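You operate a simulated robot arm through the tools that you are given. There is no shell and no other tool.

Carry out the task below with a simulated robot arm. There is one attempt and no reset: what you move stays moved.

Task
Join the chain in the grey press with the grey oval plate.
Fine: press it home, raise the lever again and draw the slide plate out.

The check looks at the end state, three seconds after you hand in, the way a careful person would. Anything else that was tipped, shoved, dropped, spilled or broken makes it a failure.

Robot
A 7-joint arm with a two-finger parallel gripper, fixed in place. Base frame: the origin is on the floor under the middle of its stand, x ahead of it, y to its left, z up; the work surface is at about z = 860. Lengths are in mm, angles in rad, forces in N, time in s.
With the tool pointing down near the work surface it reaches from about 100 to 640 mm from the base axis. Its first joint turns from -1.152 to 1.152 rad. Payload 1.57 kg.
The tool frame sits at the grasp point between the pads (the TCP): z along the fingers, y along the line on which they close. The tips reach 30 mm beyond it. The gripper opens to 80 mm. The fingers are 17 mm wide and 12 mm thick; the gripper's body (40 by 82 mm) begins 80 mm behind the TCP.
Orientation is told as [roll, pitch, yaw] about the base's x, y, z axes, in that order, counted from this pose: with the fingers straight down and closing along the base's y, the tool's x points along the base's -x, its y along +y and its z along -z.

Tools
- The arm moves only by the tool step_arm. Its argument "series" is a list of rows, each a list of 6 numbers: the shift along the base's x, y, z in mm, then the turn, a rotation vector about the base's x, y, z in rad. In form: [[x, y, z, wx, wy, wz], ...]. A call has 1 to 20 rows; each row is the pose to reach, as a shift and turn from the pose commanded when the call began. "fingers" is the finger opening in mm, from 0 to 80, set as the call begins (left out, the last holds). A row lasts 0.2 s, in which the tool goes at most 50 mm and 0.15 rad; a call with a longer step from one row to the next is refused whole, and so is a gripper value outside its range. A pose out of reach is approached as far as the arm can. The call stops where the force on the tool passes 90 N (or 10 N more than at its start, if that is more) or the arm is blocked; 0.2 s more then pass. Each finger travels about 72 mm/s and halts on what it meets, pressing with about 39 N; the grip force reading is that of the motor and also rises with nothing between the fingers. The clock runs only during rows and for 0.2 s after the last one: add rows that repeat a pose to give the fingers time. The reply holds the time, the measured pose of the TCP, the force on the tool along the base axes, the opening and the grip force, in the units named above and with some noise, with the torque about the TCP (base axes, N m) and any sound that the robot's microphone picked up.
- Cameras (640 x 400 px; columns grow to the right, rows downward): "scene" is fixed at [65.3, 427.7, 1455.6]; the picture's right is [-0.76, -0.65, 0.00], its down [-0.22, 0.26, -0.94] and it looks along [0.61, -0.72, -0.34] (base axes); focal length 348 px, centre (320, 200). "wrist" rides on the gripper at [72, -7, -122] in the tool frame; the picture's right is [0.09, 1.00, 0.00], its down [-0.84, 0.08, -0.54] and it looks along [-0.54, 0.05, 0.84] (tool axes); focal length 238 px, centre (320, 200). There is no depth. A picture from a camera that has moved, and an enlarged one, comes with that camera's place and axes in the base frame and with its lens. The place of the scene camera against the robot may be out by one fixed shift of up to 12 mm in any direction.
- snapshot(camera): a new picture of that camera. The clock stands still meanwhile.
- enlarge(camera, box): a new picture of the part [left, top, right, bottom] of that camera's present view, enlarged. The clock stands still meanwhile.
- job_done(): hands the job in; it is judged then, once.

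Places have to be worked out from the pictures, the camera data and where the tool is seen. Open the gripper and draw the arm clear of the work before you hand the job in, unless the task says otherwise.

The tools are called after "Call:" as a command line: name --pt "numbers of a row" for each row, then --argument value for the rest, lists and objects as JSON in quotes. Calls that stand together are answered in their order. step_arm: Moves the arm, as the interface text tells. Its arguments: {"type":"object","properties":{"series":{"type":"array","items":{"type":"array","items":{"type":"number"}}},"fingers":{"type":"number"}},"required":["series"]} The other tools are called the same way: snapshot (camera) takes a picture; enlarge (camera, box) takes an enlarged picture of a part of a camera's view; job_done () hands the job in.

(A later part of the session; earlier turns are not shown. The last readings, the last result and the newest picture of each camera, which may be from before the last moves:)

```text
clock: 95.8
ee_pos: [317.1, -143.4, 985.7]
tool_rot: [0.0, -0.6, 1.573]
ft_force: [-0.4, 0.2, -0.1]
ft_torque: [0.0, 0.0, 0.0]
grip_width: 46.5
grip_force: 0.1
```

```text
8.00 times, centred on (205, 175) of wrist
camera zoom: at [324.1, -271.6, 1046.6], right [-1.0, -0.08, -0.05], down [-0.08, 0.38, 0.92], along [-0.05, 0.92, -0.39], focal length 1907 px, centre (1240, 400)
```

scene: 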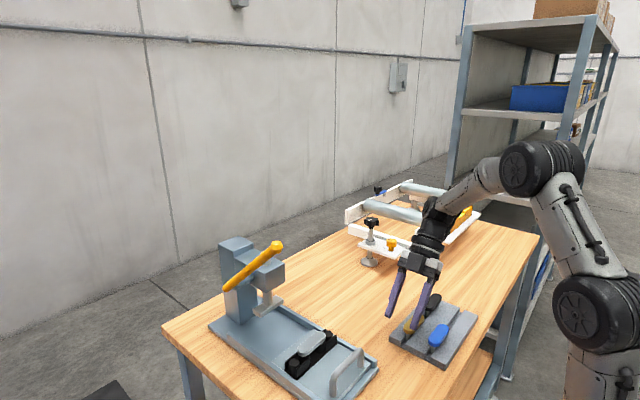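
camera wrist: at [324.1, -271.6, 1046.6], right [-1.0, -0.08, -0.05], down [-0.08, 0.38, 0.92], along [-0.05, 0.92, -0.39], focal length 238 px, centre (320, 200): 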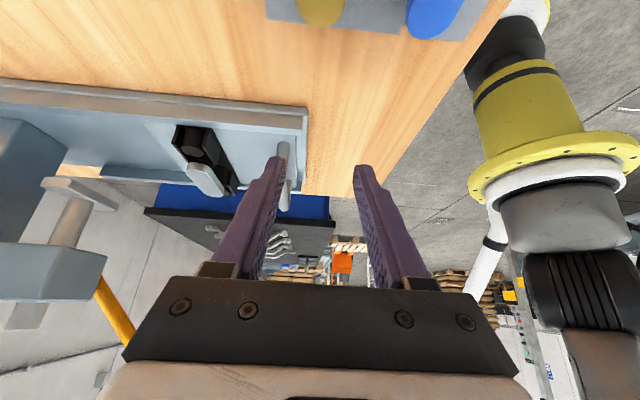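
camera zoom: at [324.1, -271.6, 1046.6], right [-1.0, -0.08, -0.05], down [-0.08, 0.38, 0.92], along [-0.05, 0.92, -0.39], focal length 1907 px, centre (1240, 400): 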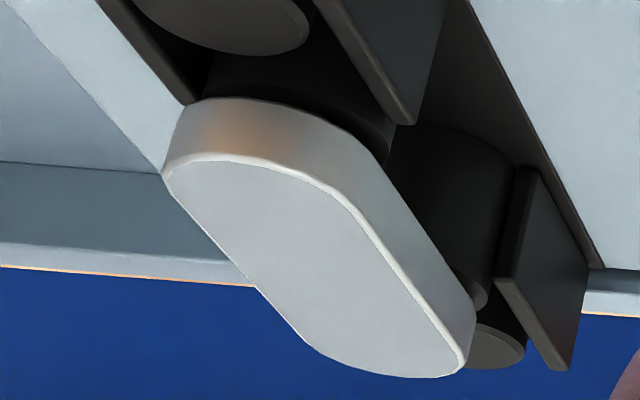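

I'll zoom further on the two contact regions in this flat view.

Call:
enlarge --camera "wrist" --box '[186, 154, 212, 174]'

Call:
enlarge --camera "wrist" --box '[208, 164, 234, 200]'

```text
16.00 times, centred on (199, 164) of wrist
camera zoom: at [324.1, -271.6, 1046.6], right [-1.0, -0.08, -0.05], down [-0.08, 0.38, 0.92], along [-0.05, 0.92, -0.39], focal length 3814 px, centre (2256, 776)
```

zoom: 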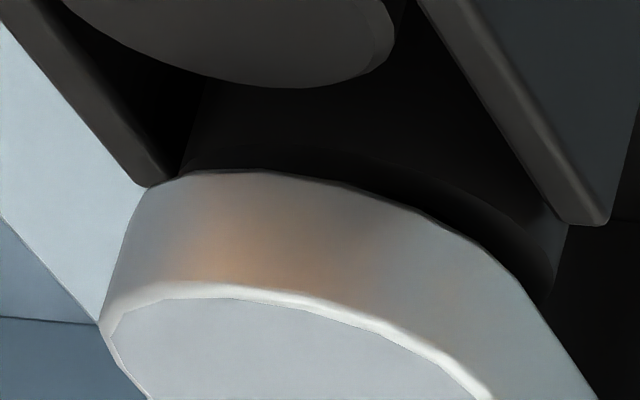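

```text
11.11 times, centred on (221, 182) of wrist
camera zoom: at [324.1, -271.6, 1046.6], right [-1.0, -0.08, -0.05], down [-0.08, 0.38, 0.92], along [-0.05, 0.92, -0.39], focal length 2648 px, centre (1420, 400)
```

zoom: 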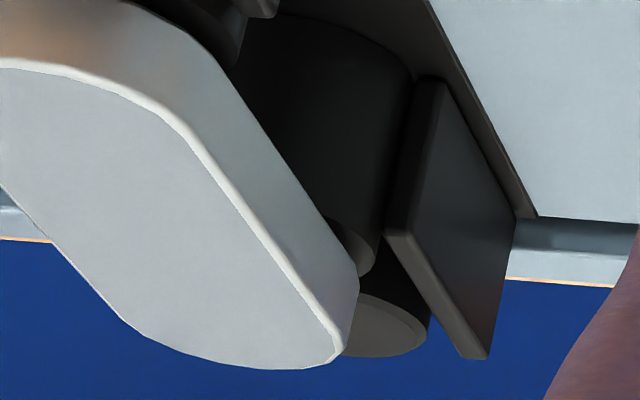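

A thin dark crescent shows under the plate, so I'm not fully certain it is bottomed. I'll straighten the tool, close the fingers, and come above the plate to gauge its height by touch (plate top versus roller top).

Call:
step_arm --pt "0 0 20 0 0 0" --pt "0 0 45 -0.14 0 0" --pt "5 10 65 -0.28 0 0" --pt "15 30 70 -0.42 0 0" --pt "30 60 70 -0.56 0 0" --pt "50 95 70 -0.6 0 0" --pt "80 120 60 -0.6 0 0" --pt "110 140 45 -0.6 0 0" --pt "132 144 20 -0.6 0 0" --pt "132 144 0 -0.6 0 0" --pt "132 144 0 -0.6 0 0" --fingers 0

Call:
snapshot --camera "wrist"

Call:
enlarge --camera "scene" --box '[250, 240, 390, 390]'

```text
clock: 98.2
ee_pos: [447.7, 0.6, 987.0]
tool_rot: [0.001, 0.001, 1.571]
ft_force: [-0.6, 0.3, -1.2]
ft_torque: [-0.01, 0.02, 0.03]
grip_width: 0.0
grip_force: 21.1
```

```text
taken
camera wrist: at [454.8, -70.9, 1109.4], right [-1.0, -0.09, 0.0], down [-0.08, 0.84, 0.54], along [-0.05, 0.54, -0.84], focal length 238 px, centre (320, 200)
```

wrist: 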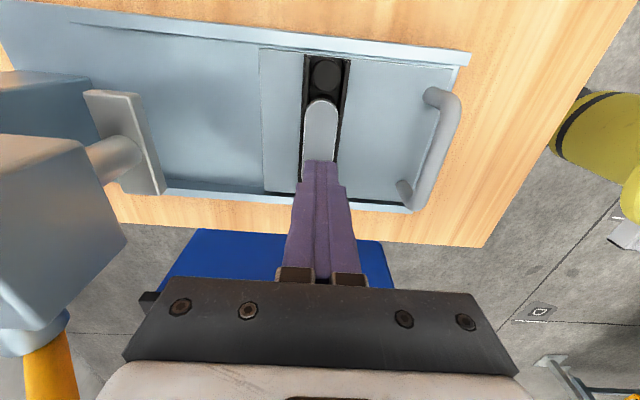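

```text
2.67 times, centred on (320, 315) of scene
camera zoom: at [65.3, 427.7, 1455.6], right [-0.76, -0.65, 0.0], down [-0.22, 0.26, -0.94], along [0.61, -0.72, -0.34], focal length 927 px, centre (320, -107)
```

zoom: 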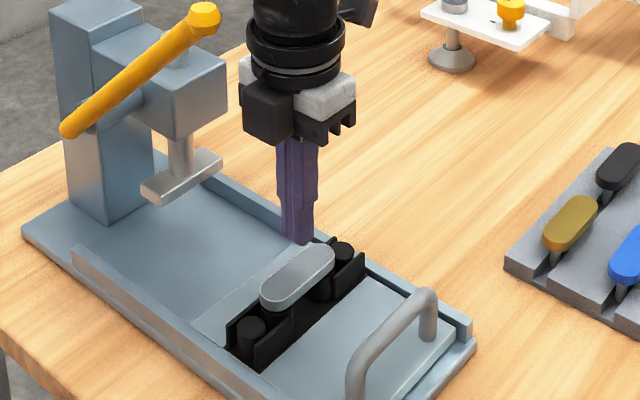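

The closed fingertips are above the plate's centre. I'll lower to just above it, then creep down in 1 mm steps until light contact.

Call:
step_arm --pt "1.3 0 -10 0 0 0" --pt "1.3 0 -20 0 0 0" --pt "1.3 0 -27 0 0 0" --pt "1.3 0 -31 0 0 0" --pt "1.3 0 -31 0 0 0"

Call:
step_arm --pt "0 0 -1 0 0 0" --pt "0 0 -2 0 0 0" --pt "0 0 -2 0 0 0"

Call:
step_arm --pt "0 0 -0.7 0 0 0" --pt "0 0 -1.4 0 0 0" --pt "0 0 -1.4 0 0 0"

```text
clock: 99.4
ee_pos: [449.0, 1.3, 954.8]
tool_rot: [0.0, 0.001, 1.572]
ft_force: [-0.4, -0.4, -0.2]
ft_torque: [0.01, 0.01, 0.0]
grip_width: 0.0
grip_force: 21.3
```

```text
clock: 100.2
ee_pos: [450.7, 0.8, 955.5]
tool_rot: [-0.001, -0.001, 1.574]
ft_force: [-1.5, 0.0, 5.4]
ft_torque: [0.01, 0.03, 0.01]
grip_width: 0.1
grip_force: 21.4
```

```text
clock: 101.0
ee_pos: [449.6, 0.3, 953.0]
tool_rot: [-0.007, 0.0, 1.572]
ft_force: [-0.6, 0.7, 17.0]
ft_torque: [0.0, 0.03, -0.02]
grip_width: 0.0
grip_force: 21.3
```

Light contact on the plate top at TCP z ≈ 954 (tip ≈ 924). Now I'll touch the -y roller's top the same way for reference.

Call:
step_arm --pt "0 0 8 0 0 0" --pt "0 -25 12 0 0 0" --pt "0 -53 8 0 0 0" --pt "0 -53 0 0 0 0" --pt "0 -53 -5 0 0 0" --pt "0 -53 -5 0 0 0"

Call:
enlarge --camera "scene" --box '[280, 300, 350, 370]'

```text
clock: 102.4
ee_pos: [451.1, -52.9, 946.6]
tool_rot: [0.0, 0.001, 1.573]
ft_force: [0.3, -0.9, -0.5]
ft_torque: [0.01, 0.0, 0.02]
grip_width: 0.2
grip_force: 21.5
```

```text
5.71 times, centred on (315, 335) of scene
camera zoom: at [65.3, 427.7, 1455.6], right [-0.76, -0.65, 0.0], down [-0.22, 0.26, -0.94], along [0.61, -0.72, -0.34], focal length 1986 px, centre (349, -571)
```

zoom: 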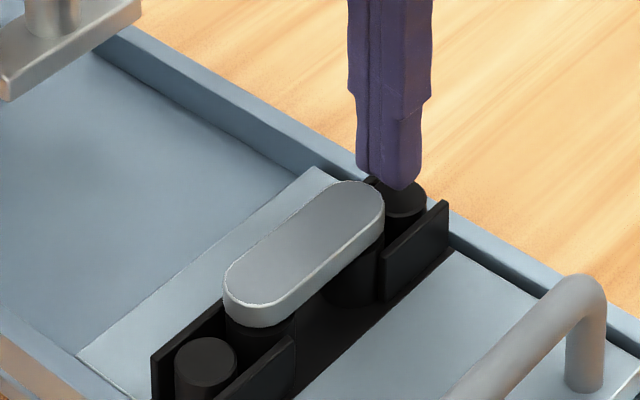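

Above the roller now without contact. Creeping down to touch it.

Call:
step_arm --pt "0 0 -1.5 0 0 0" --pt "0 0 -3 0 0 0" --pt "0 0 -4 0 0 0" --pt "0 0 -4 0 0 0"

Call:
step_arm --pt "0 0 -1 0 0 0" --pt "0 0 -2 0 0 0" --pt "0 0 -2 0 0 0"

Call:
step_arm --pt "0 0 -1 0 0 0" --pt "0 0 -2 0 0 0" --pt "0 0 -2 0 0 0"

```text
clock: 103.4
ee_pos: [449.7, -52.9, 942.4]
tool_rot: [0.0, 0.001, 1.573]
ft_force: [-0.1, -0.5, -0.4]
ft_torque: [-0.04, -0.02, -0.02]
grip_width: 0.0
grip_force: 21.4
```

```text
clock: 104.2
ee_pos: [450.3, -52.3, 940.9]
tool_rot: [0.0, -0.001, 1.572]
ft_force: [0.8, -0.5, -0.3]
ft_torque: [0.01, 0.01, 0.02]
grip_width: 0.0
grip_force: 21.5
```

```text
clock: 105.0
ee_pos: [451.1, -53.2, 936.4]
tool_rot: [0.001, 0.0, 1.574]
ft_force: [-0.2, -1.2, 0.8]
ft_torque: [-0.03, -0.02, -0.01]
grip_width: 0.2
grip_force: 21.4
```

No contact on the roller yet, even ~14.7 mm below the plate-top level — informative. Continuing down gently.

Call:
step_arm --pt "0 0 -0.7 0 0 0" --pt "0 0 -1.4 0 0 0" --pt "0 0 -1.4 0 0 0"

Call:
step_arm --pt "0 0 -0.7 0 0 0" --pt "0 0 -1.4 0 0 0" --pt "0 0 -1.4 0 0 0"

Call:
enlarge --camera "scene" --box '[290, 300, 350, 360]'

```text
clock: 105.8
ee_pos: [449.2, -53.6, 937.6]
tool_rot: [0.0, 0.0, 1.574]
ft_force: [0.1, -0.1, -0.5]
ft_torque: [-0.02, -0.02, -0.02]
grip_width: 0.0
grip_force: 21.7
```

```text
clock: 106.6
ee_pos: [449.9, -51.7, 935.9]
tool_rot: [-0.001, 0.0, 1.572]
ft_force: [0.2, -0.4, 0.0]
ft_torque: [0.02, -0.01, 0.01]
grip_width: 0.0
grip_force: 21.6
```

```text
6.67 times, centred on (320, 330) of scene
camera zoom: at [65.3, 427.7, 1455.6], right [-0.76, -0.65, 0.0], down [-0.22, 0.26, -0.94], along [0.61, -0.72, -0.34], focal length 2317 px, centre (320, -667)
```

zoom: 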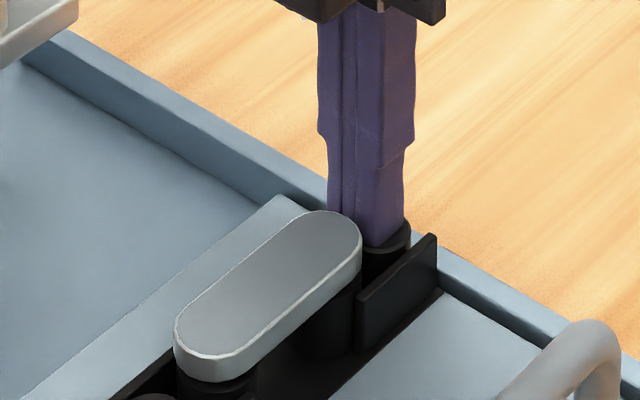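

Still no contact at tip z ≈ 906. Continuing in small steps.

Call:
step_arm --pt "0 0 -0.7 0 0 0" --pt "0 0 -1.4 0 0 0" --pt "0 0 -1.4 0 0 0"

Call:
step_arm --pt "0 0 -0.7 0 0 0" --pt "0 0 -1.4 0 0 0" --pt "0 0 -1.4 0 0 0"

```text
clock: 107.4
ee_pos: [449.6, -53.9, 934.6]
tool_rot: [0.0, 0.0, 1.572]
ft_force: [0.0, -0.1, 0.5]
ft_torque: [-0.02, 0.0, 0.0]
grip_width: 0.2
grip_force: 21.6
```

```text
clock: 108.2
ee_pos: [450.4, -52.7, 932.0]
tool_rot: [0.0, 0.001, 1.572]
ft_force: [0.0, 0.2, 0.2]
ft_torque: [-0.03, 0.01, 0.02]
grip_width: 0.0
grip_force: 20.9
```

Tip is at about 902 and still nothing — I need to check where the fingertips really are relative to the roller.

Call:
enlarge --camera "scene" --box '[305, 310, 345, 350]'

Call:
enlarge --camera "wrist" --box '[260, 100, 380, 240]'

```text
10.00 times, centred on (325, 330) of scene
camera zoom: at [65.3, 427.7, 1455.6], right [-0.76, -0.65, 0.0], down [-0.22, 0.26, -0.94], along [0.61, -0.72, -0.34], focal length 3475 px, centre (270, -1100)
```

zoom: 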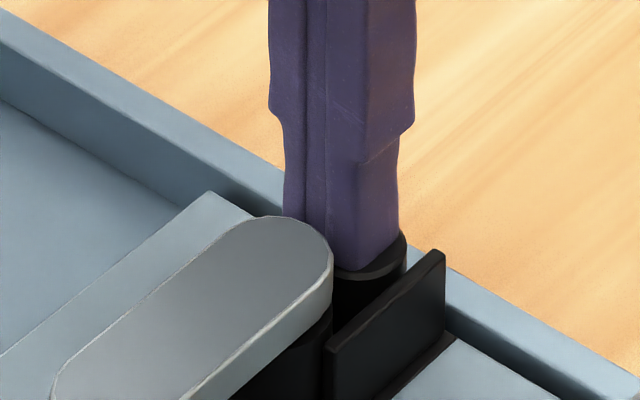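

```text
2.86 times, centred on (320, 170) of wrist
camera zoom: at [457.7, -124.6, 1055.6], right [-1.0, -0.09, 0.0], down [-0.08, 0.84, 0.54], along [-0.05, 0.54, -0.84], focal length 681 px, centre (320, 286)
```

zoom: 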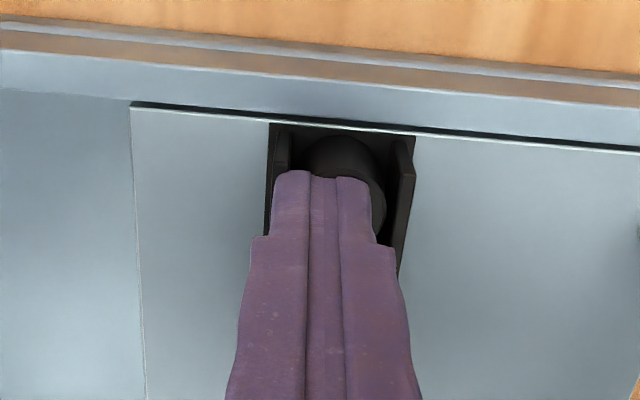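

The tips look to be just above the roller top. Continuing down in ~1.5 mm steps.

Call:
step_arm --pt "0 0 -0.7 0 0 0" --pt "0 0 -1.4 0 0 0" --pt "0 0 -1.4 0 0 0"

Call:
step_arm --pt "0 0 -0.7 0 0 0" --pt "0 0 -1.4 0 0 0" --pt "0 0 -1.4 0 0 0"

```text
clock: 109.0
ee_pos: [451.3, -53.8, 932.0]
tool_rot: [-0.002, -0.002, 1.573]
ft_force: [0.5, 0.4, -1.0]
ft_torque: [-0.02, 0.0, -0.01]
grip_width: 0.2
grip_force: 21.3
```

```text
clock: 109.8
ee_pos: [450.8, -52.4, 929.7]
tool_rot: [-0.001, 0.001, 1.571]
ft_force: [-0.7, 0.2, -0.4]
ft_torque: [0.01, 0.01, 0.02]
grip_width: 0.0
grip_force: 20.8
```

Still nothing at tip ≈ 900. Looking again from both cameras before going any lower.

Call:
enlarge --camera "scene" --box '[305, 310, 345, 350]'

Call:
enlarge --camera "wrist" --box '[290, 130, 350, 190]'

```text
10.00 times, centred on (325, 330) of scene
camera zoom: at [65.3, 427.7, 1455.6], right [-0.76, -0.65, 0.0], down [-0.22, 0.26, -0.94], along [0.61, -0.72, -0.34], focal length 3475 px, centre (270, -1100)
```

zoom: 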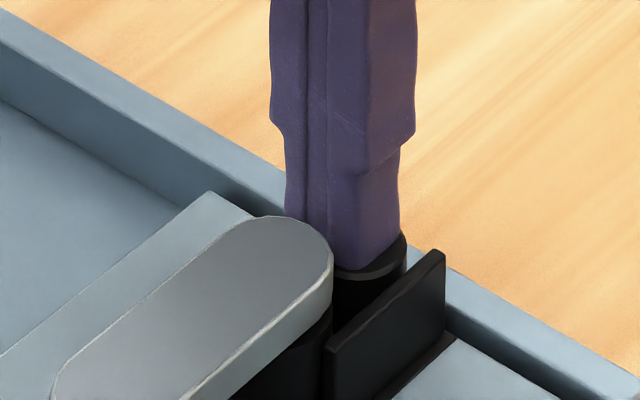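

```text
6.67 times, centred on (320, 160) of wrist
camera zoom: at [457.7, -124.9, 1052.7], right [-1.0, -0.09, 0.0], down [-0.08, 0.84, 0.54], along [-0.05, 0.54, -0.84], focal length 1589 px, centre (320, 467)
```

zoom: 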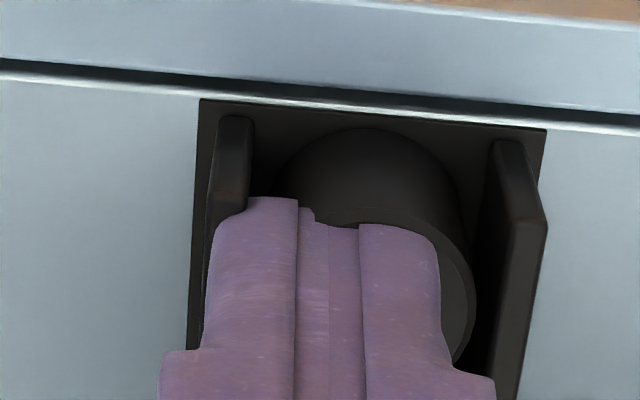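

The fingertips are passing into the roller's outline without contact, so that roller is no touch reference. I'll back straight out and return above the plate's centre for a direct push test instead.

Call:
step_arm --pt "0 0 6 0 0 0" --pt "0 0 16 0 0 0" --pt "0 0 30 0 0 0" --pt "0 0 38 0 0 0" --pt "0 28 38 0 0 0" --pt "0 53 34 0 0 0" --pt "-1 53 28 0 0 0" --pt "-1 53 28 0 0 0"

Call:
enlarge --camera "scene" --box '[280, 300, 350, 370]'

```text
clock: 111.6
ee_pos: [449.9, -1.7, 958.8]
tool_rot: [-0.001, 0.0, 1.572]
ft_force: [-0.3, 0.0, -0.7]
ft_torque: [0.01, 0.04, 0.0]
grip_width: 0.0
grip_force: 20.8
```

```text
5.71 times, centred on (315, 335) of scene
camera zoom: at [65.3, 427.7, 1455.6], right [-0.76, -0.65, 0.0], down [-0.22, 0.26, -0.94], along [0.61, -0.72, -0.34], focal length 1986 px, centre (349, -571)
```

zoom: 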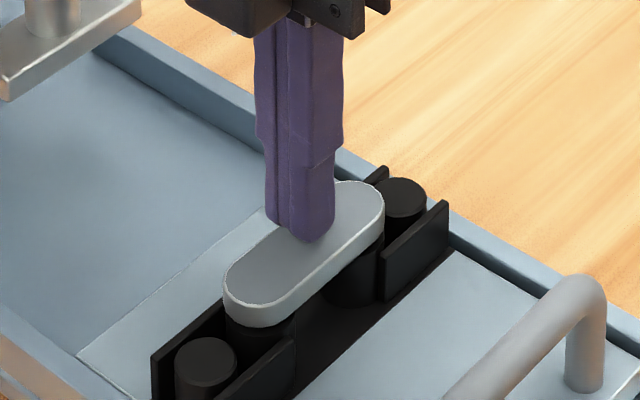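

Back above the plate centre. I'll press on it directly with the fingertips, in increments, to see whether it yields at all.

Call:
step_arm --pt "-0.5 2.5 -2 0 0 0" --pt "-0.5 2.5 -4 0 0 0" --pt "-0.5 2.5 -6 0 0 0" --pt "-0.5 2.5 -7 0 0 0" --pt "-0.5 2.5 -7 0 0 0"

Call:
step_arm --pt "0 0 -1 0 0 0" --pt "0 0 -2 0 0 0" --pt "0 0 -2 0 0 0"

Call:
step_arm --pt "0 0 -1 0 0 0" --pt "0 0 -2 0 0 0" --pt "0 0 -2 0 0 0"

```text
clock: 112.8
ee_pos: [450.0, 2.5, 953.4]
tool_rot: [-0.005, 0.0, 1.573]
ft_force: [-1.3, -0.4, 16.0]
ft_torque: [-0.02, 0.07, 0.0]
grip_width: 0.0
grip_force: 22.0
```

```text
clock: 113.6
ee_pos: [449.8, 3.1, 952.5]
tool_rot: [-0.01, 0.0, 1.572]
ft_force: [0.0, 3.0, 34.0]
ft_torque: [0.06, 0.05, 0.01]
grip_width: 0.0
grip_force: 20.7
```

```text
clock: 114.4
ee_pos: [451.4, 4.4, 954.1]
tool_rot: [-0.018, 0.0, 1.572]
ft_force: [-0.4, 4.2, 41.0]
ft_torque: [0.07, 0.05, -0.03]
grip_width: 0.0
grip_force: 20.8
```

The plate doesn't give at 41 N. I'll check the picture, then go up to about 75 N.

Call:
step_arm --pt "0 -0.5 -1 0 0 0" --pt "0 -1 -2 0 0 0" --pt "0 -1 -3 0 0 0" --pt "0 -1 -3 0 0 0"

Call:
enlarge --camera "scene" --box '[292, 340, 312, 360]'

```text
clock: 115.4
ee_pos: [453.3, 3.3, 953.1]
tool_rot: [-0.024, -0.001, 1.573]
ft_force: [-0.7, 13.9, 47.7]
ft_torque: [0.39, 0.13, -0.01]
grip_width: 0.0
grip_force: 21.9
```

```text
16.00 times, centred on (302, 350) of scene
camera zoom: at [64.5, 428.1, 1455.6], right [-0.76, -0.65, 0.0], down [-0.22, 0.26, -0.94], along [0.61, -0.72, -0.34], focal length 5560 px, centre (608, -2200)
```

zoom: 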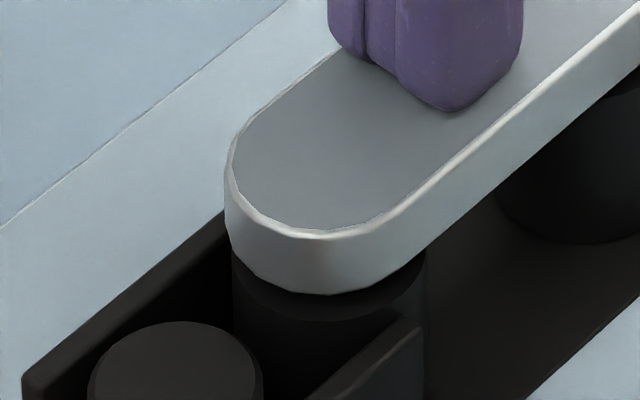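

Neither the press's ~79 N lever push nor 48 N directly moves the plate, yet a gap of several mm remains under it, and the last lever push was at poor leverage (175 mm arm). I think the final tight fit needs more torque, so I'll return the slide under the ram and press again out at the knob. First, lift off and go back to the handle.

Call:
step_arm --pt "0 0 15 0 0 0" --pt "0 0 35 0 0 0" --pt "0 0 58 0 0 0" --pt "-30 0 62 0 0 0" --pt "-65 0 62 0 0 0" --pt "-93 0 62 0 0 0" --pt "-93 0 62 0 0 0" --fingers 44

Call:
snapshot --camera "wrist"

```text
clock: 117.0
ee_pos: [355.3, 1.6, 1004.5]
tool_rot: [-0.001, 0.001, 1.574]
ft_force: [0.4, 0.6, -0.4]
ft_torque: [0.03, 0.0, 0.01]
grip_width: 44.2
grip_force: 0.0
```

```text
taken
camera wrist: at [361.8, -70.4, 1127.8], right [-1.0, -0.09, 0.0], down [-0.08, 0.84, 0.54], along [-0.05, 0.54, -0.84], focal length 238 px, centre (320, 200)
```

wrist: 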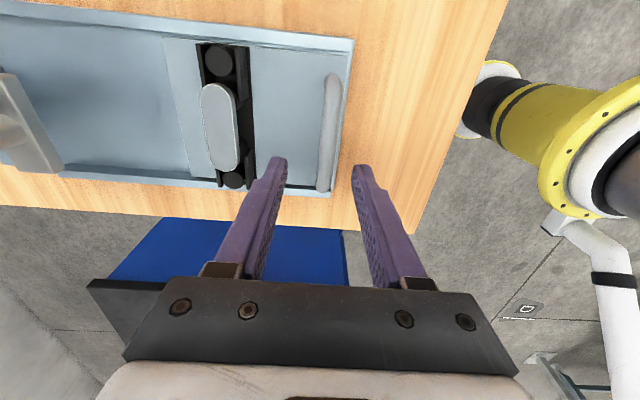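

The slide has shifted out a bit further (handle now near x 348). I'll shift -7 mm, lower around the bar and grip it.

Call:
step_arm --pt "-4 0 -10 0 0 0" --pt "-7 0 -30 0 0 0" --pt "-7 0 -45 0 0 0" --pt "-7 0 -45 0 0 0"

Call:
snapshot --camera "wrist"

```text
clock: 118.0
ee_pos: [347.3, 2.0, 959.8]
tool_rot: [0.0, 0.001, 1.574]
ft_force: [0.0, -0.2, 0.2]
ft_torque: [-0.03, 0.01, 0.0]
grip_width: 44.0
grip_force: 0.1
```

```text
taken
camera wrist: at [355.2, -69.6, 1083.9], right [-1.0, -0.09, 0.0], down [-0.08, 0.84, 0.54], along [-0.05, 0.54, -0.84], focal length 238 px, centre (320, 200)
```

wrist: 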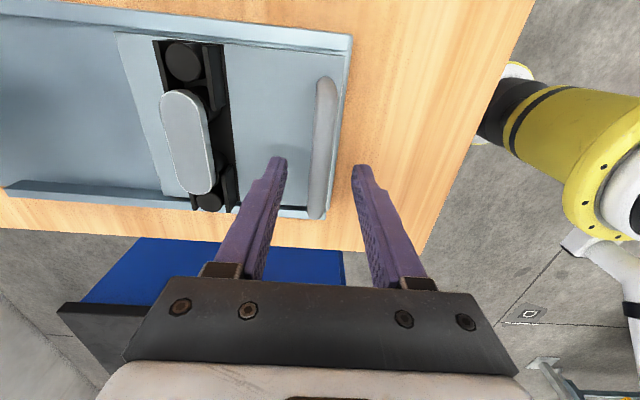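

The bar is centred now. Lowering the last 35 mm and gripping.

Call:
step_arm --pt "0.5 0 -12 0 0 0" --pt "0.5 0 -24 0 0 0" --pt "0.5 0 -35 0 0 0" --pt "0.5 0 -35 0 0 0"

Call:
step_arm --pt "0 0 0 0 0 0" --pt "0 0 0 0 0 0" --pt "0 0 0 0 0 0" --fingers 6

```text
clock: 119.0
ee_pos: [348.7, 2.5, 926.6]
tool_rot: [0.0, 0.002, 1.573]
ft_force: [0.5, 0.5, -0.2]
ft_torque: [0.0, -0.03, 0.02]
grip_width: 44.0
grip_force: 0.0
```

```text
clock: 119.8
ee_pos: [348.3, 2.6, 926.1]
tool_rot: [0.001, 0.0, 1.574]
ft_force: [-0.5, 0.2, -0.3]
ft_torque: [0.01, -0.02, 0.02]
grip_width: 13.7
grip_force: 30.6
```

Gripped. Pushing the slide in again: 130 mm steadily, then the final approach to the stop.

Call:
step_arm --pt "6 0 0 0 0 0" --pt "14 0 0 0 0 0" --pt "24 0 0 0 0 0" --pt "35 0 0 0 0 0" --pt "46 0 0 0 0 0" --pt "57 0 0 0 0 0" --pt "68 0 0 0 0 0" --pt "79 0 0 0 0 0" --pt "89 0 0 0 0 0" --pt "98 0 0 0 0 0" --pt "106 0 0 0 0 0" --pt "114 0 0 0 0 0" --pt "122 0 0 0 0 0" --pt "129 0 0 0 0 0" --pt "134 0 0 0 0 0" --pt "134 0 0 0 0 0"

Call:
step_arm --pt "2 0 0 0 0 0" --pt "4 0 0 0 0 0" --pt "6 0 0 0 0 0" --pt "7.5 0 0 0 0 0" --pt "7.5 0 0 0 0 0"

Call:
enlarge --camera "scene" --box '[210, 230, 330, 350]'

```text
clock: 123.2
ee_pos: [483.2, 2.1, 925.5]
tool_rot: [0.002, 0.0, 1.572]
ft_force: [-1.0, 17.7, -7.5]
ft_torque: [-0.49, 0.04, -0.02]
grip_width: 14.0
grip_force: 29.9
```

```text
clock: 124.4
ee_pos: [487.6, 1.3, 926.5]
tool_rot: [0.007, 0.0, 1.573]
ft_force: [-24.4, 13.0, 7.5]
ft_torque: [-0.46, -0.13, -0.11]
grip_width: 14.0
grip_force: 30.4
```

```text
3.33 times, centred on (270, 290) of scene
camera zoom: at [64.5, 428.1, 1455.6], right [-0.76, -0.65, 0.0], down [-0.22, 0.26, -0.94], along [0.61, -0.72, -0.34], focal length 1158 px, centre (487, -100)
```

zoom: 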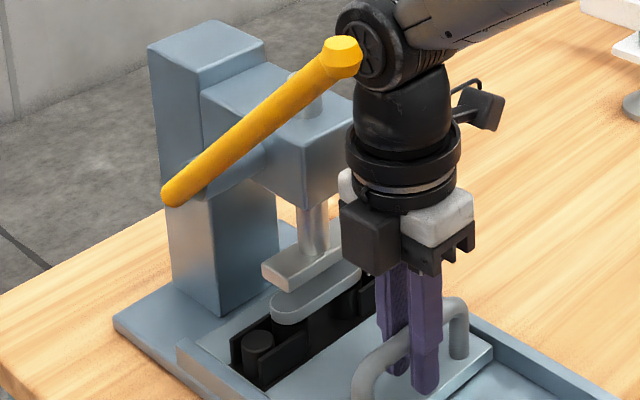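

The slide is home against its stop again (24 N). Releasing the handle and lifting away.

Call:
step_arm --pt "-2 -1 0 0 0 0" --pt "-2 -1 0 0 0 0" --pt "-2 -1 0 0 0 0" --pt "-2 -1 15 0 0 0" --pt "-2 -1 40 0 0 0" --pt "-2 -1 65 0 0 0" --pt "-20 -10 85 0 0 0" --pt "-50 -30 110 0 0 0" --pt "-50 -30 110 0 0 0" --fingers 40

Call:
step_arm --pt "-10 -10 20 0 0 0" --pt "-20 -20 40 0 0 -0.143" --pt "-30 -30 60 0 0 -0.286" --pt "-40 -40 80 0 0 -0.428" --pt "-50 -50 100 0 0 -0.571" --pt "-60 -50 120 0 0 -0.714" --pt "-70 -50 140 0 0 -0.857" --pt "-80 -50 160 0 0 -1.0" --pt "-90 -45 180 0 0 -1.142" --pt "-100 -30 200 0 0 -1.285" --pt "-105 0 210 0 0 -1.428" --pt "-100 35 213 0 0 -1.571" --pt "-90 75 213 0 0 -1.571" --pt "-80 112 213 0 0 -1.571" --pt "-80 112 213 0 0 -1.571" --fingers 0

Call:
snapshot --camera "wrist"

Call:
snapshot --camera "scene"

```text
clock: 126.4
ee_pos: [440.7, -26.1, 1036.4]
tool_rot: [0.0, 0.0, 1.573]
ft_force: [-0.5, -1.4, 0.2]
ft_torque: [-0.01, -0.01, 0.01]
grip_width: 40.0
grip_force: 0.0
```

```text
clock: 129.6
ee_pos: [361.1, 84.3, 1248.7]
tool_rot: [0.0, 0.0, 0.0]
ft_force: [-0.8, -1.1, -1.1]
ft_torque: [-0.02, 0.03, 0.01]
grip_width: 0.0
grip_force: 21.6
```

```text
taken
camera wrist: at [289.0, 77.0, 1371.6], right [-0.09, 1.0, 0.0], down [0.84, 0.08, 0.54], along [0.54, 0.05, -0.84], focal length 238 px, centre (320, 200)
```

wrist: 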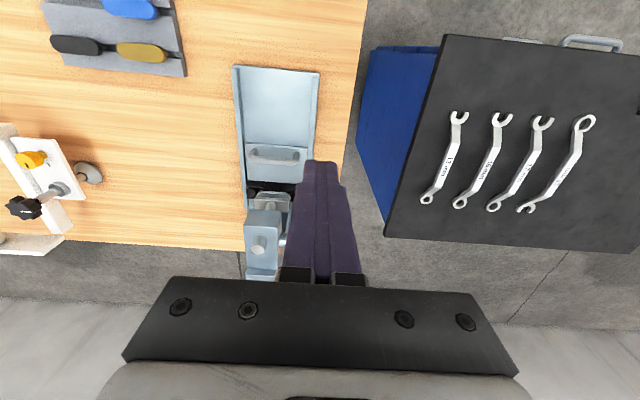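

```text
taken
```

scene: 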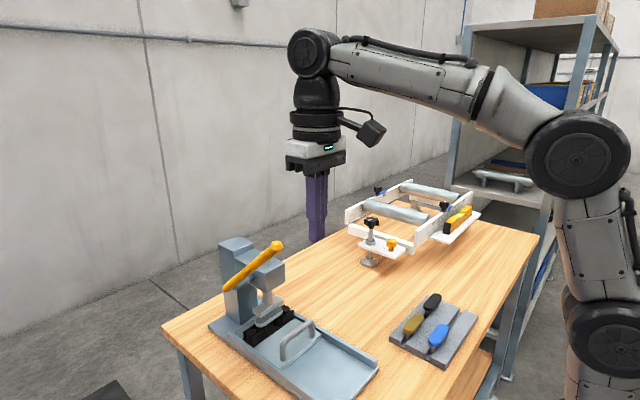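

Everything looks as before and the fingers are closed. Moving above the shaft near the knob again.

Call:
step_arm --pt "30 1 0 0 0 0" --pt "60 1.5 -2 0 0 0" --pt "90 2 -6 0 0 0" --pt "106 2 -16 0 0 0" --pt "106 2 -30 0 0 0" --pt "106 2 -38 0 0 0" --pt "106 2 -38 0 0 0"

Call:
step_arm --pt "0 0 -7 0 0 0" --pt "0 0 -14 0 0 0" --pt "0 0 -21 0 0 0" --pt "-2 0 -28 0 0 0" --pt "-5 0 -34 0 0 0" --pt "-8 0 -40 0 0 0" --pt "-11 0 -46 0 0 0" --pt "-14 0 -52 0 0 0" --pt "-17 0 -58 0 0 0" --pt "-20 0 -64 0 0 0" --pt "-23 0 -70 0 0 0" --pt "-26 0 -76 0 0 0" --pt "-26 0 -76 0 0 0"

Call:
enlarge --camera "scene" --box '[190, 180, 350, 360]'

```text
clock: 131.2
ee_pos: [465.5, 84.3, 1212.8]
tool_rot: [-0.001, -0.002, 0.001]
ft_force: [-0.5, 0.6, 0.7]
ft_torque: [-0.06, 0.0, 0.04]
grip_width: 0.2
grip_force: 21.2
```

```text
clock: 134.0
ee_pos: [440.9, 85.2, 1135.6]
tool_rot: [0.0, -0.001, 0.0]
ft_force: [-1.5, -0.2, -0.3]
ft_torque: [0.01, -0.03, 0.02]
grip_width: 0.0
grip_force: 21.6
```

```text
2.22 times, centred on (270, 270) of scene
camera zoom: at [65.3, 427.7, 1455.6], right [-0.76, -0.65, 0.0], down [-0.22, 0.26, -0.94], along [0.61, -0.72, -0.34], focal length 772 px, centre (431, 44)
```

zoom: 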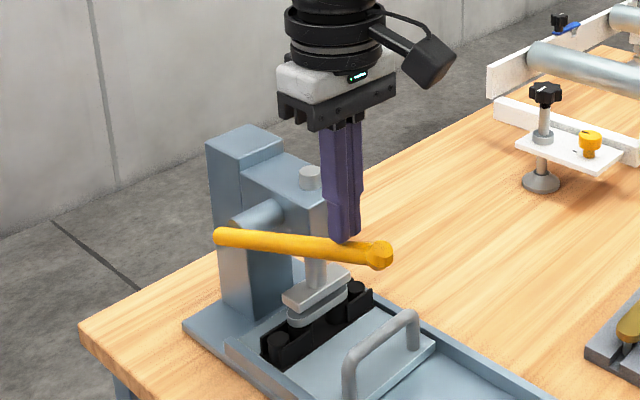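

Tracking well, right beside the knob. Continuing down along the arc toward the earlier stopping point.

Call:
step_arm --pt "-4 0 -6 0 0 0" --pt "-8 0 -13 0 0 0" --pt "-12 0 -20 0 0 0" --pt "-16 0 -27 0 0 0" --pt "-20 0 -34 0 0 0" --pt "-23 0 -41 0 0 0" --pt "-26 0 -48 0 0 0" --pt "-28 0 -55 0 0 0" --pt "-30 0 -62 0 0 0" --pt "-31 0 -69 0 0 0" --pt "-32 0 -76 0 0 0" --pt "-32 0 -82 0 0 0" --pt "-32 0 -82 0 0 0"

Call:
enlarge --camera "scene" --box '[190, 200, 350, 360]'

Call:
enlarge --camera "scene" --box '[245, 285, 305, 345]'

```text
clock: 136.8
ee_pos: [408.9, 85.9, 1052.3]
tool_rot: [0.001, 0.001, 0.002]
ft_force: [0.3, -0.7, 0.6]
ft_torque: [-0.03, 0.0, 0.01]
grip_width: 0.0
grip_force: 21.5
```

```text
2.50 times, centred on (270, 280) of scene
camera zoom: at [65.3, 427.7, 1455.6], right [-0.76, -0.65, 0.0], down [-0.22, 0.26, -0.94], along [0.61, -0.72, -0.34], focal length 869 px, centre (445, 0)
```

zoom: 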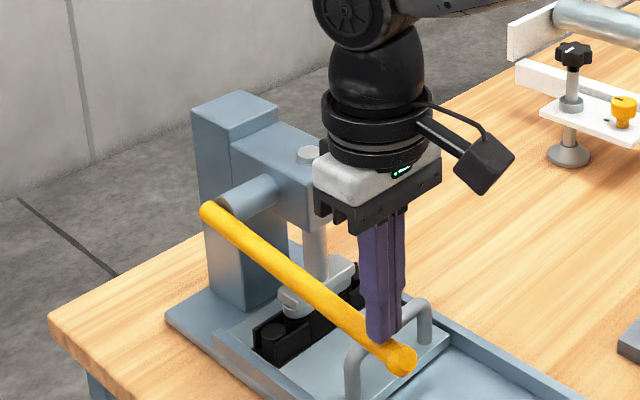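

```text
6.67 times, centred on (275, 315) of scene
camera zoom: at [65.3, 427.7, 1455.6], right [-0.76, -0.65, 0.0], down [-0.22, 0.26, -0.94], along [0.61, -0.72, -0.34], focal length 2317 px, centre (620, -567)
```

zoom: 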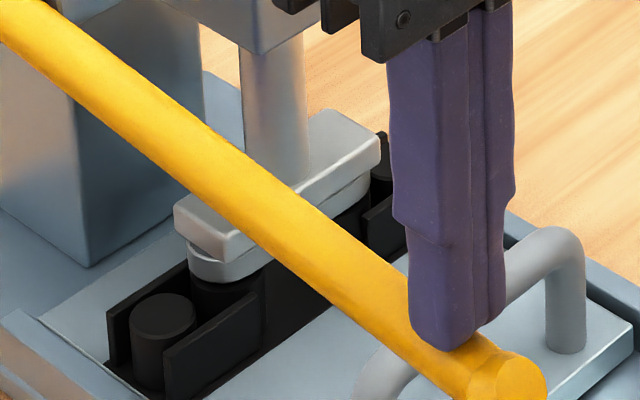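

Tip sits just inside the knob (about 195 mm from the pivot). Continuing down toward the stop.

Call:
step_arm --pt "0 0 -3 0 0 0" --pt "0.3 0 -6 0 0 0" --pt "0.6 0 -9 0 0 0" --pt "1 0 -12 0 0 0" --pt "1.3 0 -15 0 0 0" --pt "1.6 0 -18 0 0 0" --pt "1.6 0 -18 0 0 0"

Call:
enlarge --camera "scene" --box '[245, 285, 305, 345]'

```text
clock: 138.4
ee_pos: [410.8, 85.7, 1035.7]
tool_rot: [0.002, -0.002, -0.001]
ft_force: [-2.3, -1.2, 10.1]
ft_torque: [-0.05, 0.0, 0.0]
grip_width: 0.0
grip_force: 21.4
```

```text
6.67 times, centred on (275, 315) of scene
camera zoom: at [65.1, 427.6, 1455.7], right [-0.76, -0.65, 0.0], down [-0.22, 0.26, -0.94], along [0.61, -0.72, -0.34], focal length 2317 px, centre (620, -567)
```

zoom: 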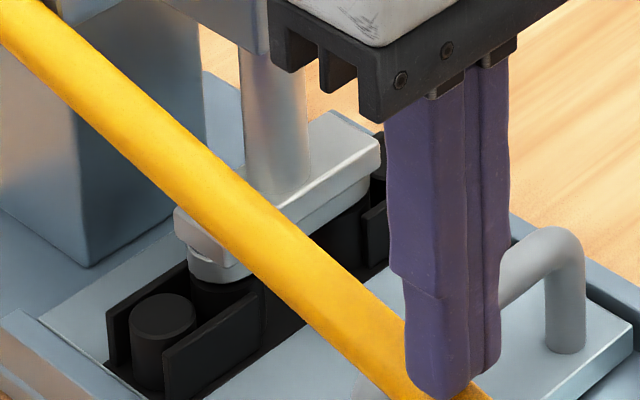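

Contact at the same lever angle as before (10 N). Now I'll build force along the lever's motion direction.

Call:
step_arm --pt "0.3 0 -2 0 0 0" --pt "0.6 0 -4 0 0 0" --pt "0.9 0 -6 0 0 0" --pt "1.2 0 -8 0 0 0" --pt "1.2 0 -8 0 0 0"

Call:
step_arm --pt "0.3 0 -1 0 0 0" --pt "0.5 0 -2 0 0 0" --pt "0.5 0 -3 0 0 0" --pt "0.5 0 -3 0 0 0"

Call:
enlarge --camera "scene" --box '[245, 285, 305, 345]'

```text
clock: 139.6
ee_pos: [409.4, 86.0, 1034.3]
tool_rot: [0.001, -0.012, 0.001]
ft_force: [-21.7, -13.0, 54.9]
ft_torque: [-0.35, 0.14, 0.01]
grip_width: 0.0
grip_force: 20.8
```

```text
clock: 140.6
ee_pos: [410.4, 84.4, 1035.2]
tool_rot: [0.001, -0.013, -0.001]
ft_force: [-32.0, -16.6, 69.2]
ft_torque: [-0.46, 0.27, -0.04]
grip_width: 0.2
grip_force: 21.6
```

```text
6.67 times, centred on (275, 315) of scene
camera zoom: at [63.4, 427.0, 1455.9], right [-0.76, -0.65, 0.0], down [-0.22, 0.26, -0.94], along [0.61, -0.72, -0.34], focal length 2317 px, centre (620, -567)
```

zoom: 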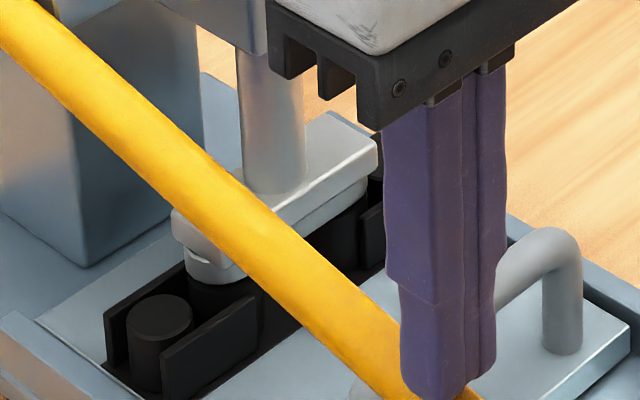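

No movement at 78 N. I'll go a bit further toward the limit to be certain.

Call:
step_arm --pt "0.5 0.3 -1 0 0 0" --pt "1 0.6 -2 0 0 0" --pt "1.2 0.8 -2.5 0 0 0" --pt "1.2 0.8 -2.5 0 0 0" --pt "1.2 0.8 -2.5 0 0 0"

Call:
enlarge --camera "scene" --box '[252, 310, 282, 340]'

Call:
enlarge --camera "wrist" --box '[180, 180, 300, 280]'

```text
clock: 141.2
ee_pos: [410.8, 85.5, 1034.8]
tool_rot: [0.002, -0.014, 0.001]
ft_force: [-9.0, -1.9, 16.6]
ft_torque: [-0.06, 0.11, -0.01]
grip_width: 0.0
grip_force: 21.5
stopped in row 2: the force on the tool passed its limit at 91 N (the readings are from after the stop); the commanded pose is now the measured one
```

```text
13.33 times, centred on (267, 325) of scene
camera zoom: at [64.8, 427.6, 1455.7], right [-0.76, -0.65, 0.0], down [-0.22, 0.26, -0.94], along [0.61, -0.72, -0.34], focal length 4633 px, centre (1027, -1467)
```

zoom: 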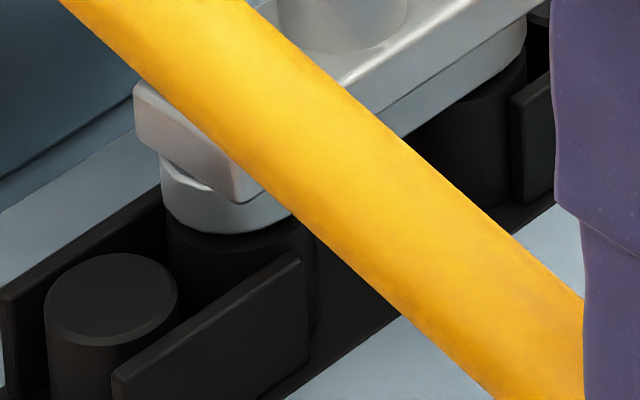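

```text
4.00 times, centred on (240, 230) of wrist
camera zoom: at [338.6, 79.3, 1157.9], right [-0.09, 1.0, 0.0], down [0.83, 0.08, 0.55], along [0.55, 0.05, -0.83], focal length 953 px, centre (640, 80)
```

zoom: 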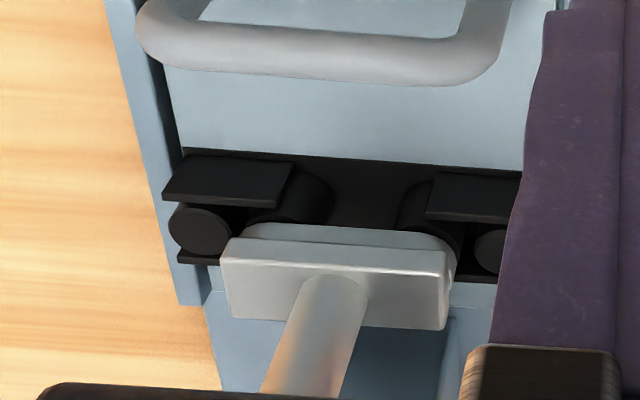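

At 91 N (about 17 N·m on the lever) nothing moves: the press is at a true hard stop, so the plate is as far home as it goes. I'll lift off, open, and straddle the shaft to raise the lever again.

Call:
step_arm --pt "5 0 12 0 0 0" --pt "10 0 27 0 0 0" --pt "15 0 42 0 0 0" --pt "20 0 57 0 0 0" --pt "20 0 57 0 0 0"

Call:
step_arm --pt "0 0 0 0 0 0" --pt "0 0 0 0 0 0" --pt "0 0 0 0 0 0" --fingers 46

Call:
snapshot --camera "wrist"

```text
clock: 142.4
ee_pos: [432.6, 85.7, 1089.4]
tool_rot: [-0.001, -0.011, 0.0]
ft_force: [0.6, -0.4, -0.4]
ft_torque: [0.01, 0.01, 0.01]
grip_width: 0.2
grip_force: 21.3
```

```text
clock: 143.2
ee_pos: [432.8, 85.0, 1089.1]
tool_rot: [0.0, -0.009, -0.001]
ft_force: [-0.1, 0.8, -0.1]
ft_torque: [0.01, 0.02, 0.03]
grip_width: 45.9
grip_force: 0.0
```

```text
taken
camera wrist: at [360.1, 79.8, 1211.9], right [-0.09, 1.0, 0.0], down [0.83, 0.08, 0.55], along [0.55, 0.05, -0.83], focal length 238 px, centre (320, 200)
```

wrist: 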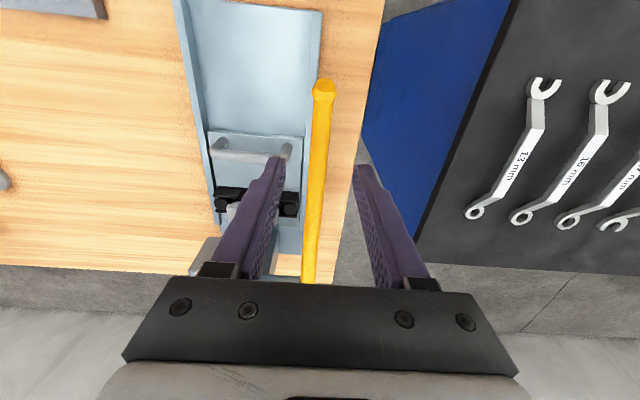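

Same picture as last time. Lowering around the shaft (with a tiny tilt correction) and gripping.

Call:
step_arm --pt "-2 1.5 -15 0 0.01 0" --pt "-4 1.5 -35 0 0.01 0" --pt "-4 1.5 -55 0 0.01 0" --pt "-4 1.5 -72 0 0.01 0" --pt "-4 1.5 -83 0 0.01 0" --pt "-4 1.5 -90 0 0.01 0" --pt "-4 1.5 -90 0 0.01 0"

Call:
step_arm --pt "0 0 0 0 0 0" --pt "0 0 0 0 0 0" --pt "0 0 0 0 0 0" --pt "0 0 0 0 0 0" --fingers 6

Call:
snapshot --camera "wrist"

```text
clock: 144.8
ee_pos: [427.7, 87.1, 1001.1]
tool_rot: [-0.001, 0.001, -0.001]
ft_force: [-0.3, 0.2, 0.2]
ft_torque: [0.0, 0.01, 0.01]
grip_width: 46.2
grip_force: 0.0
```

```text
clock: 145.8
ee_pos: [427.5, 84.8, 1001.1]
tool_rot: [-0.002, 0.0, 0.0]
ft_force: [-0.2, -18.3, -0.3]
ft_torque: [0.01, 0.09, -0.09]
grip_width: 16.6
grip_force: 32.3
```

```text
taken
camera wrist: at [356.6, 80.1, 1124.1], right [-0.09, 1.0, 0.0], down [0.84, 0.08, 0.54], along [0.54, 0.05, -0.84], focal length 238 px, centre (320, 200)
```

wrist: 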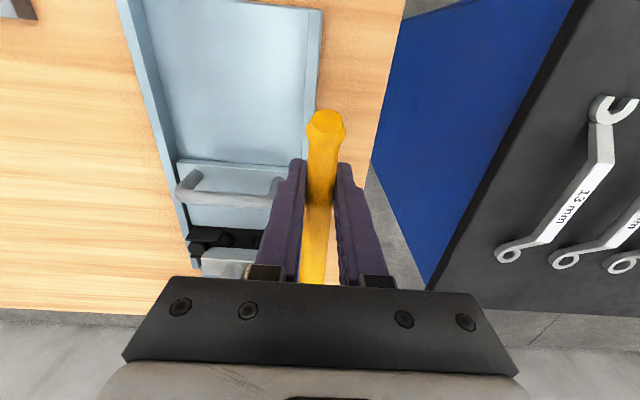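

Gripped at 16.6 mm. Raising along the arc, relieving the sideways force with -2 mm in y.

Call:
step_arm --pt "-1.2 -1 8.6 0 0 0" --pt "-2.3 -2 17.2 0 0 0" --pt "-3 -2 25 0 0 0" --pt "-3.5 -2 33 0 0 0" --pt "-3.5 -2 41 0 0 0" --pt "-3.3 -2 48.8 0 0 0" --pt "-3 -2 56.6 0 0 0" --pt "-2.3 -2 64.4 0 0 0" --pt "-0.8 -2 72 0 0 0" --pt "1.2 -2 79.8 0 0 0" --pt "3.4 -2 87.4 0 0 0" --pt "5.9 -2 94.9 0 0 0" --pt "8.7 -2 102.3 0 0 0" --pt "12 -2 109.5 0 0 0" --pt "15.5 -2 116.6 0 0 0" --pt "19.2 -2 123.5 0 0 0" --pt "23.3 -2 130.2 0 0 0" --pt "27.7 -2 136.8 0 0 0" --pt "27.7 -2 136.8 0 0 0"

Call:
enlarge --camera "scene" --box '[160, 220, 400, 400]'

```text
clock: 149.8
ee_pos: [455.7, 85.6, 1138.0]
tool_rot: [0.002, -0.003, -0.001]
ft_force: [-0.5, 14.4, -1.4]
ft_torque: [0.07, 0.06, -0.03]
grip_width: 18.9
grip_force: 6.9
```

```text
2.22 times, centred on (280, 310) of scene
camera zoom: at [65.3, 428.2, 1455.5], right [-0.76, -0.65, 0.0], down [-0.22, 0.26, -0.94], along [0.61, -0.72, -0.34], focal length 772 px, centre (409, -44)
```

zoom: 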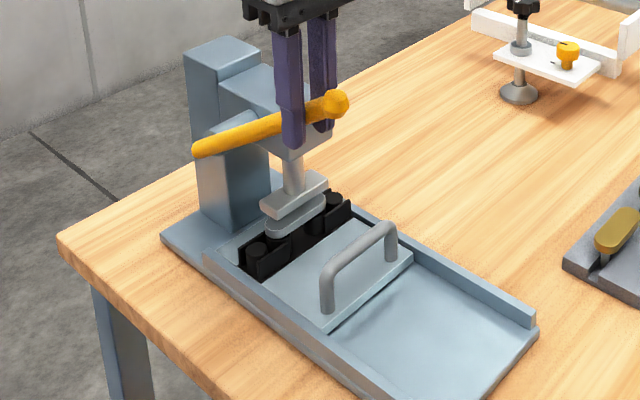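

The grip has eased off (6.9 N, 18.9 mm), as happened before. I'll re-close, ease y by +1, and carry on to the top.

Call:
step_arm --pt "0 1 0 0 0 0" --pt "0 1 0 0 0 0" --pt "4.7 1 6.4 0 0 0" --pt "9.6 1 12.5 0 0 0" --pt "13 1 16.5 0 0 0" --pt "16.5 1 20 0 0 0" --pt "18.5 1 22.2 0 0 0" --pt "20.5 1 24.4 0 0 0" --pt "22.5 1 26.5 0 0 0" --pt "22.5 1 26.5 0 0 0" --fingers 4

Call:
enlarge --camera "scene" --box '[160, 220, 400, 400]'

```text
clock: 152.0
ee_pos: [476.1, 86.7, 1162.4]
tool_rot: [-0.003, 0.011, -0.002]
ft_force: [-25.9, 5.4, -14.6]
ft_torque: [0.09, 0.13, 0.09]
grip_width: 16.5
grip_force: 32.2
```

```text
2.22 times, centred on (280, 310) of scene
camera zoom: at [64.6, 427.9, 1455.6], right [-0.76, -0.65, 0.0], down [-0.22, 0.26, -0.94], along [0.61, -0.72, -0.34], focal length 772 px, centre (409, -44)
```

zoom: 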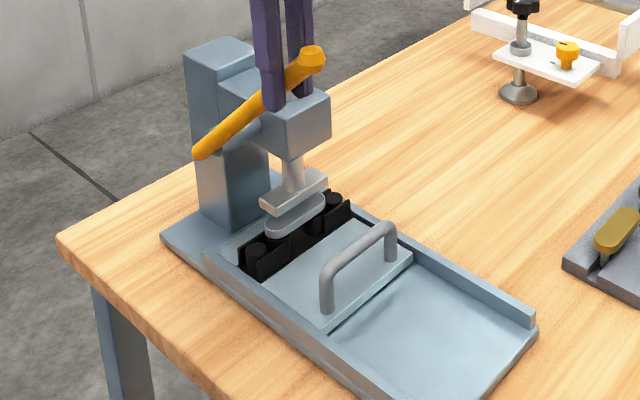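

The lever is back at its top stop (knob at (313, 58) as at the start). I'll release it, lift off, and swing round to the handle.

Call:
step_arm --pt "-2 0 -2 0 0 0" --pt "-2 0 -2 0 0 0" --pt "-2 0 -2 0 0 0" --pt "-2 0 10 0 0 0" --pt "-2 0 30 0 0 0" --pt "-2 0 50 0 0 0" --pt "-8 0 65 0 0 0" --pt "-8 0 65 0 0 0" --fingers 50

Call:
step_arm --pt "0 -30 0 0 0 0" --pt "0 -70 0 0 0 0" --pt "0 -110 -5 0 0 0" --pt "0 -130 -15 0 0 0.143" --pt "0 -135 -25 0 0 0.286" --pt "0 -135 -35 0 0 0.428" --pt "0 -135 -45 0 0 0.571" --pt "0 -135 -55 0 0 0.714" --pt "0 -135 -65 0 0 0.857" --pt "3 -135 -75 0 0 1.0" --pt "6 -130 -85 0 0 1.142" --pt "9 -125 -95 0 0 1.285" --pt "12 -115 -105 0 0 1.428" --pt "15 -105 -115 0 0 1.571" --pt "15 -105 -115 0 0 1.571" --fingers 44

Call:
snapshot --camera "scene"

Call:
snapshot --camera "wrist"

```text
clock: 153.8
ee_pos: [471.8, 87.3, 1229.0]
tool_rot: [0.0, -0.001, 0.002]
ft_force: [0.9, 0.3, -0.3]
ft_torque: [0.01, 0.0, 0.01]
grip_width: 49.8
grip_force: 0.0
```

```text
clock: 157.0
ee_pos: [485.4, -18.0, 1112.5]
tool_rot: [0.002, 0.0, 1.574]
ft_force: [0.4, -1.0, -0.2]
ft_torque: [-0.04, 0.01, 0.02]
grip_width: 44.1
grip_force: 0.1
```

```text
taken
```

scene: 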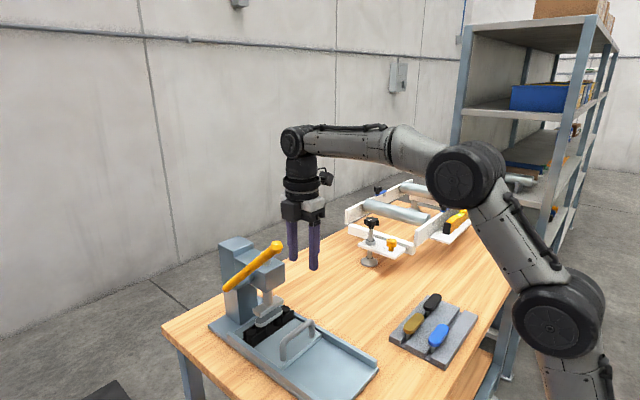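

```text
taken
camera wrist: at [492.5, -89.4, 1236.5], right [-1.0, -0.09, 0.0], down [-0.08, 0.84, 0.54], along [-0.05, 0.54, -0.84], focal length 238 px, centre (320, 200)
```

wrist: 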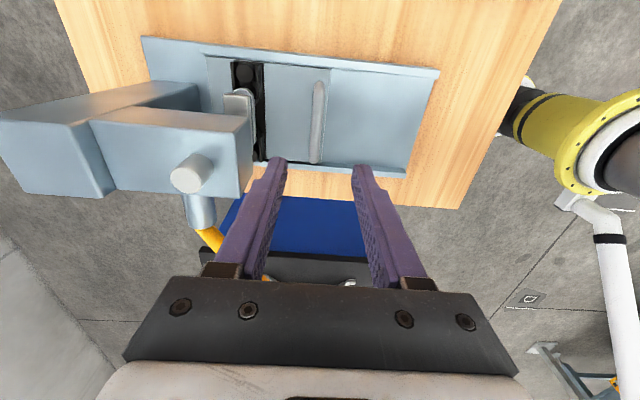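

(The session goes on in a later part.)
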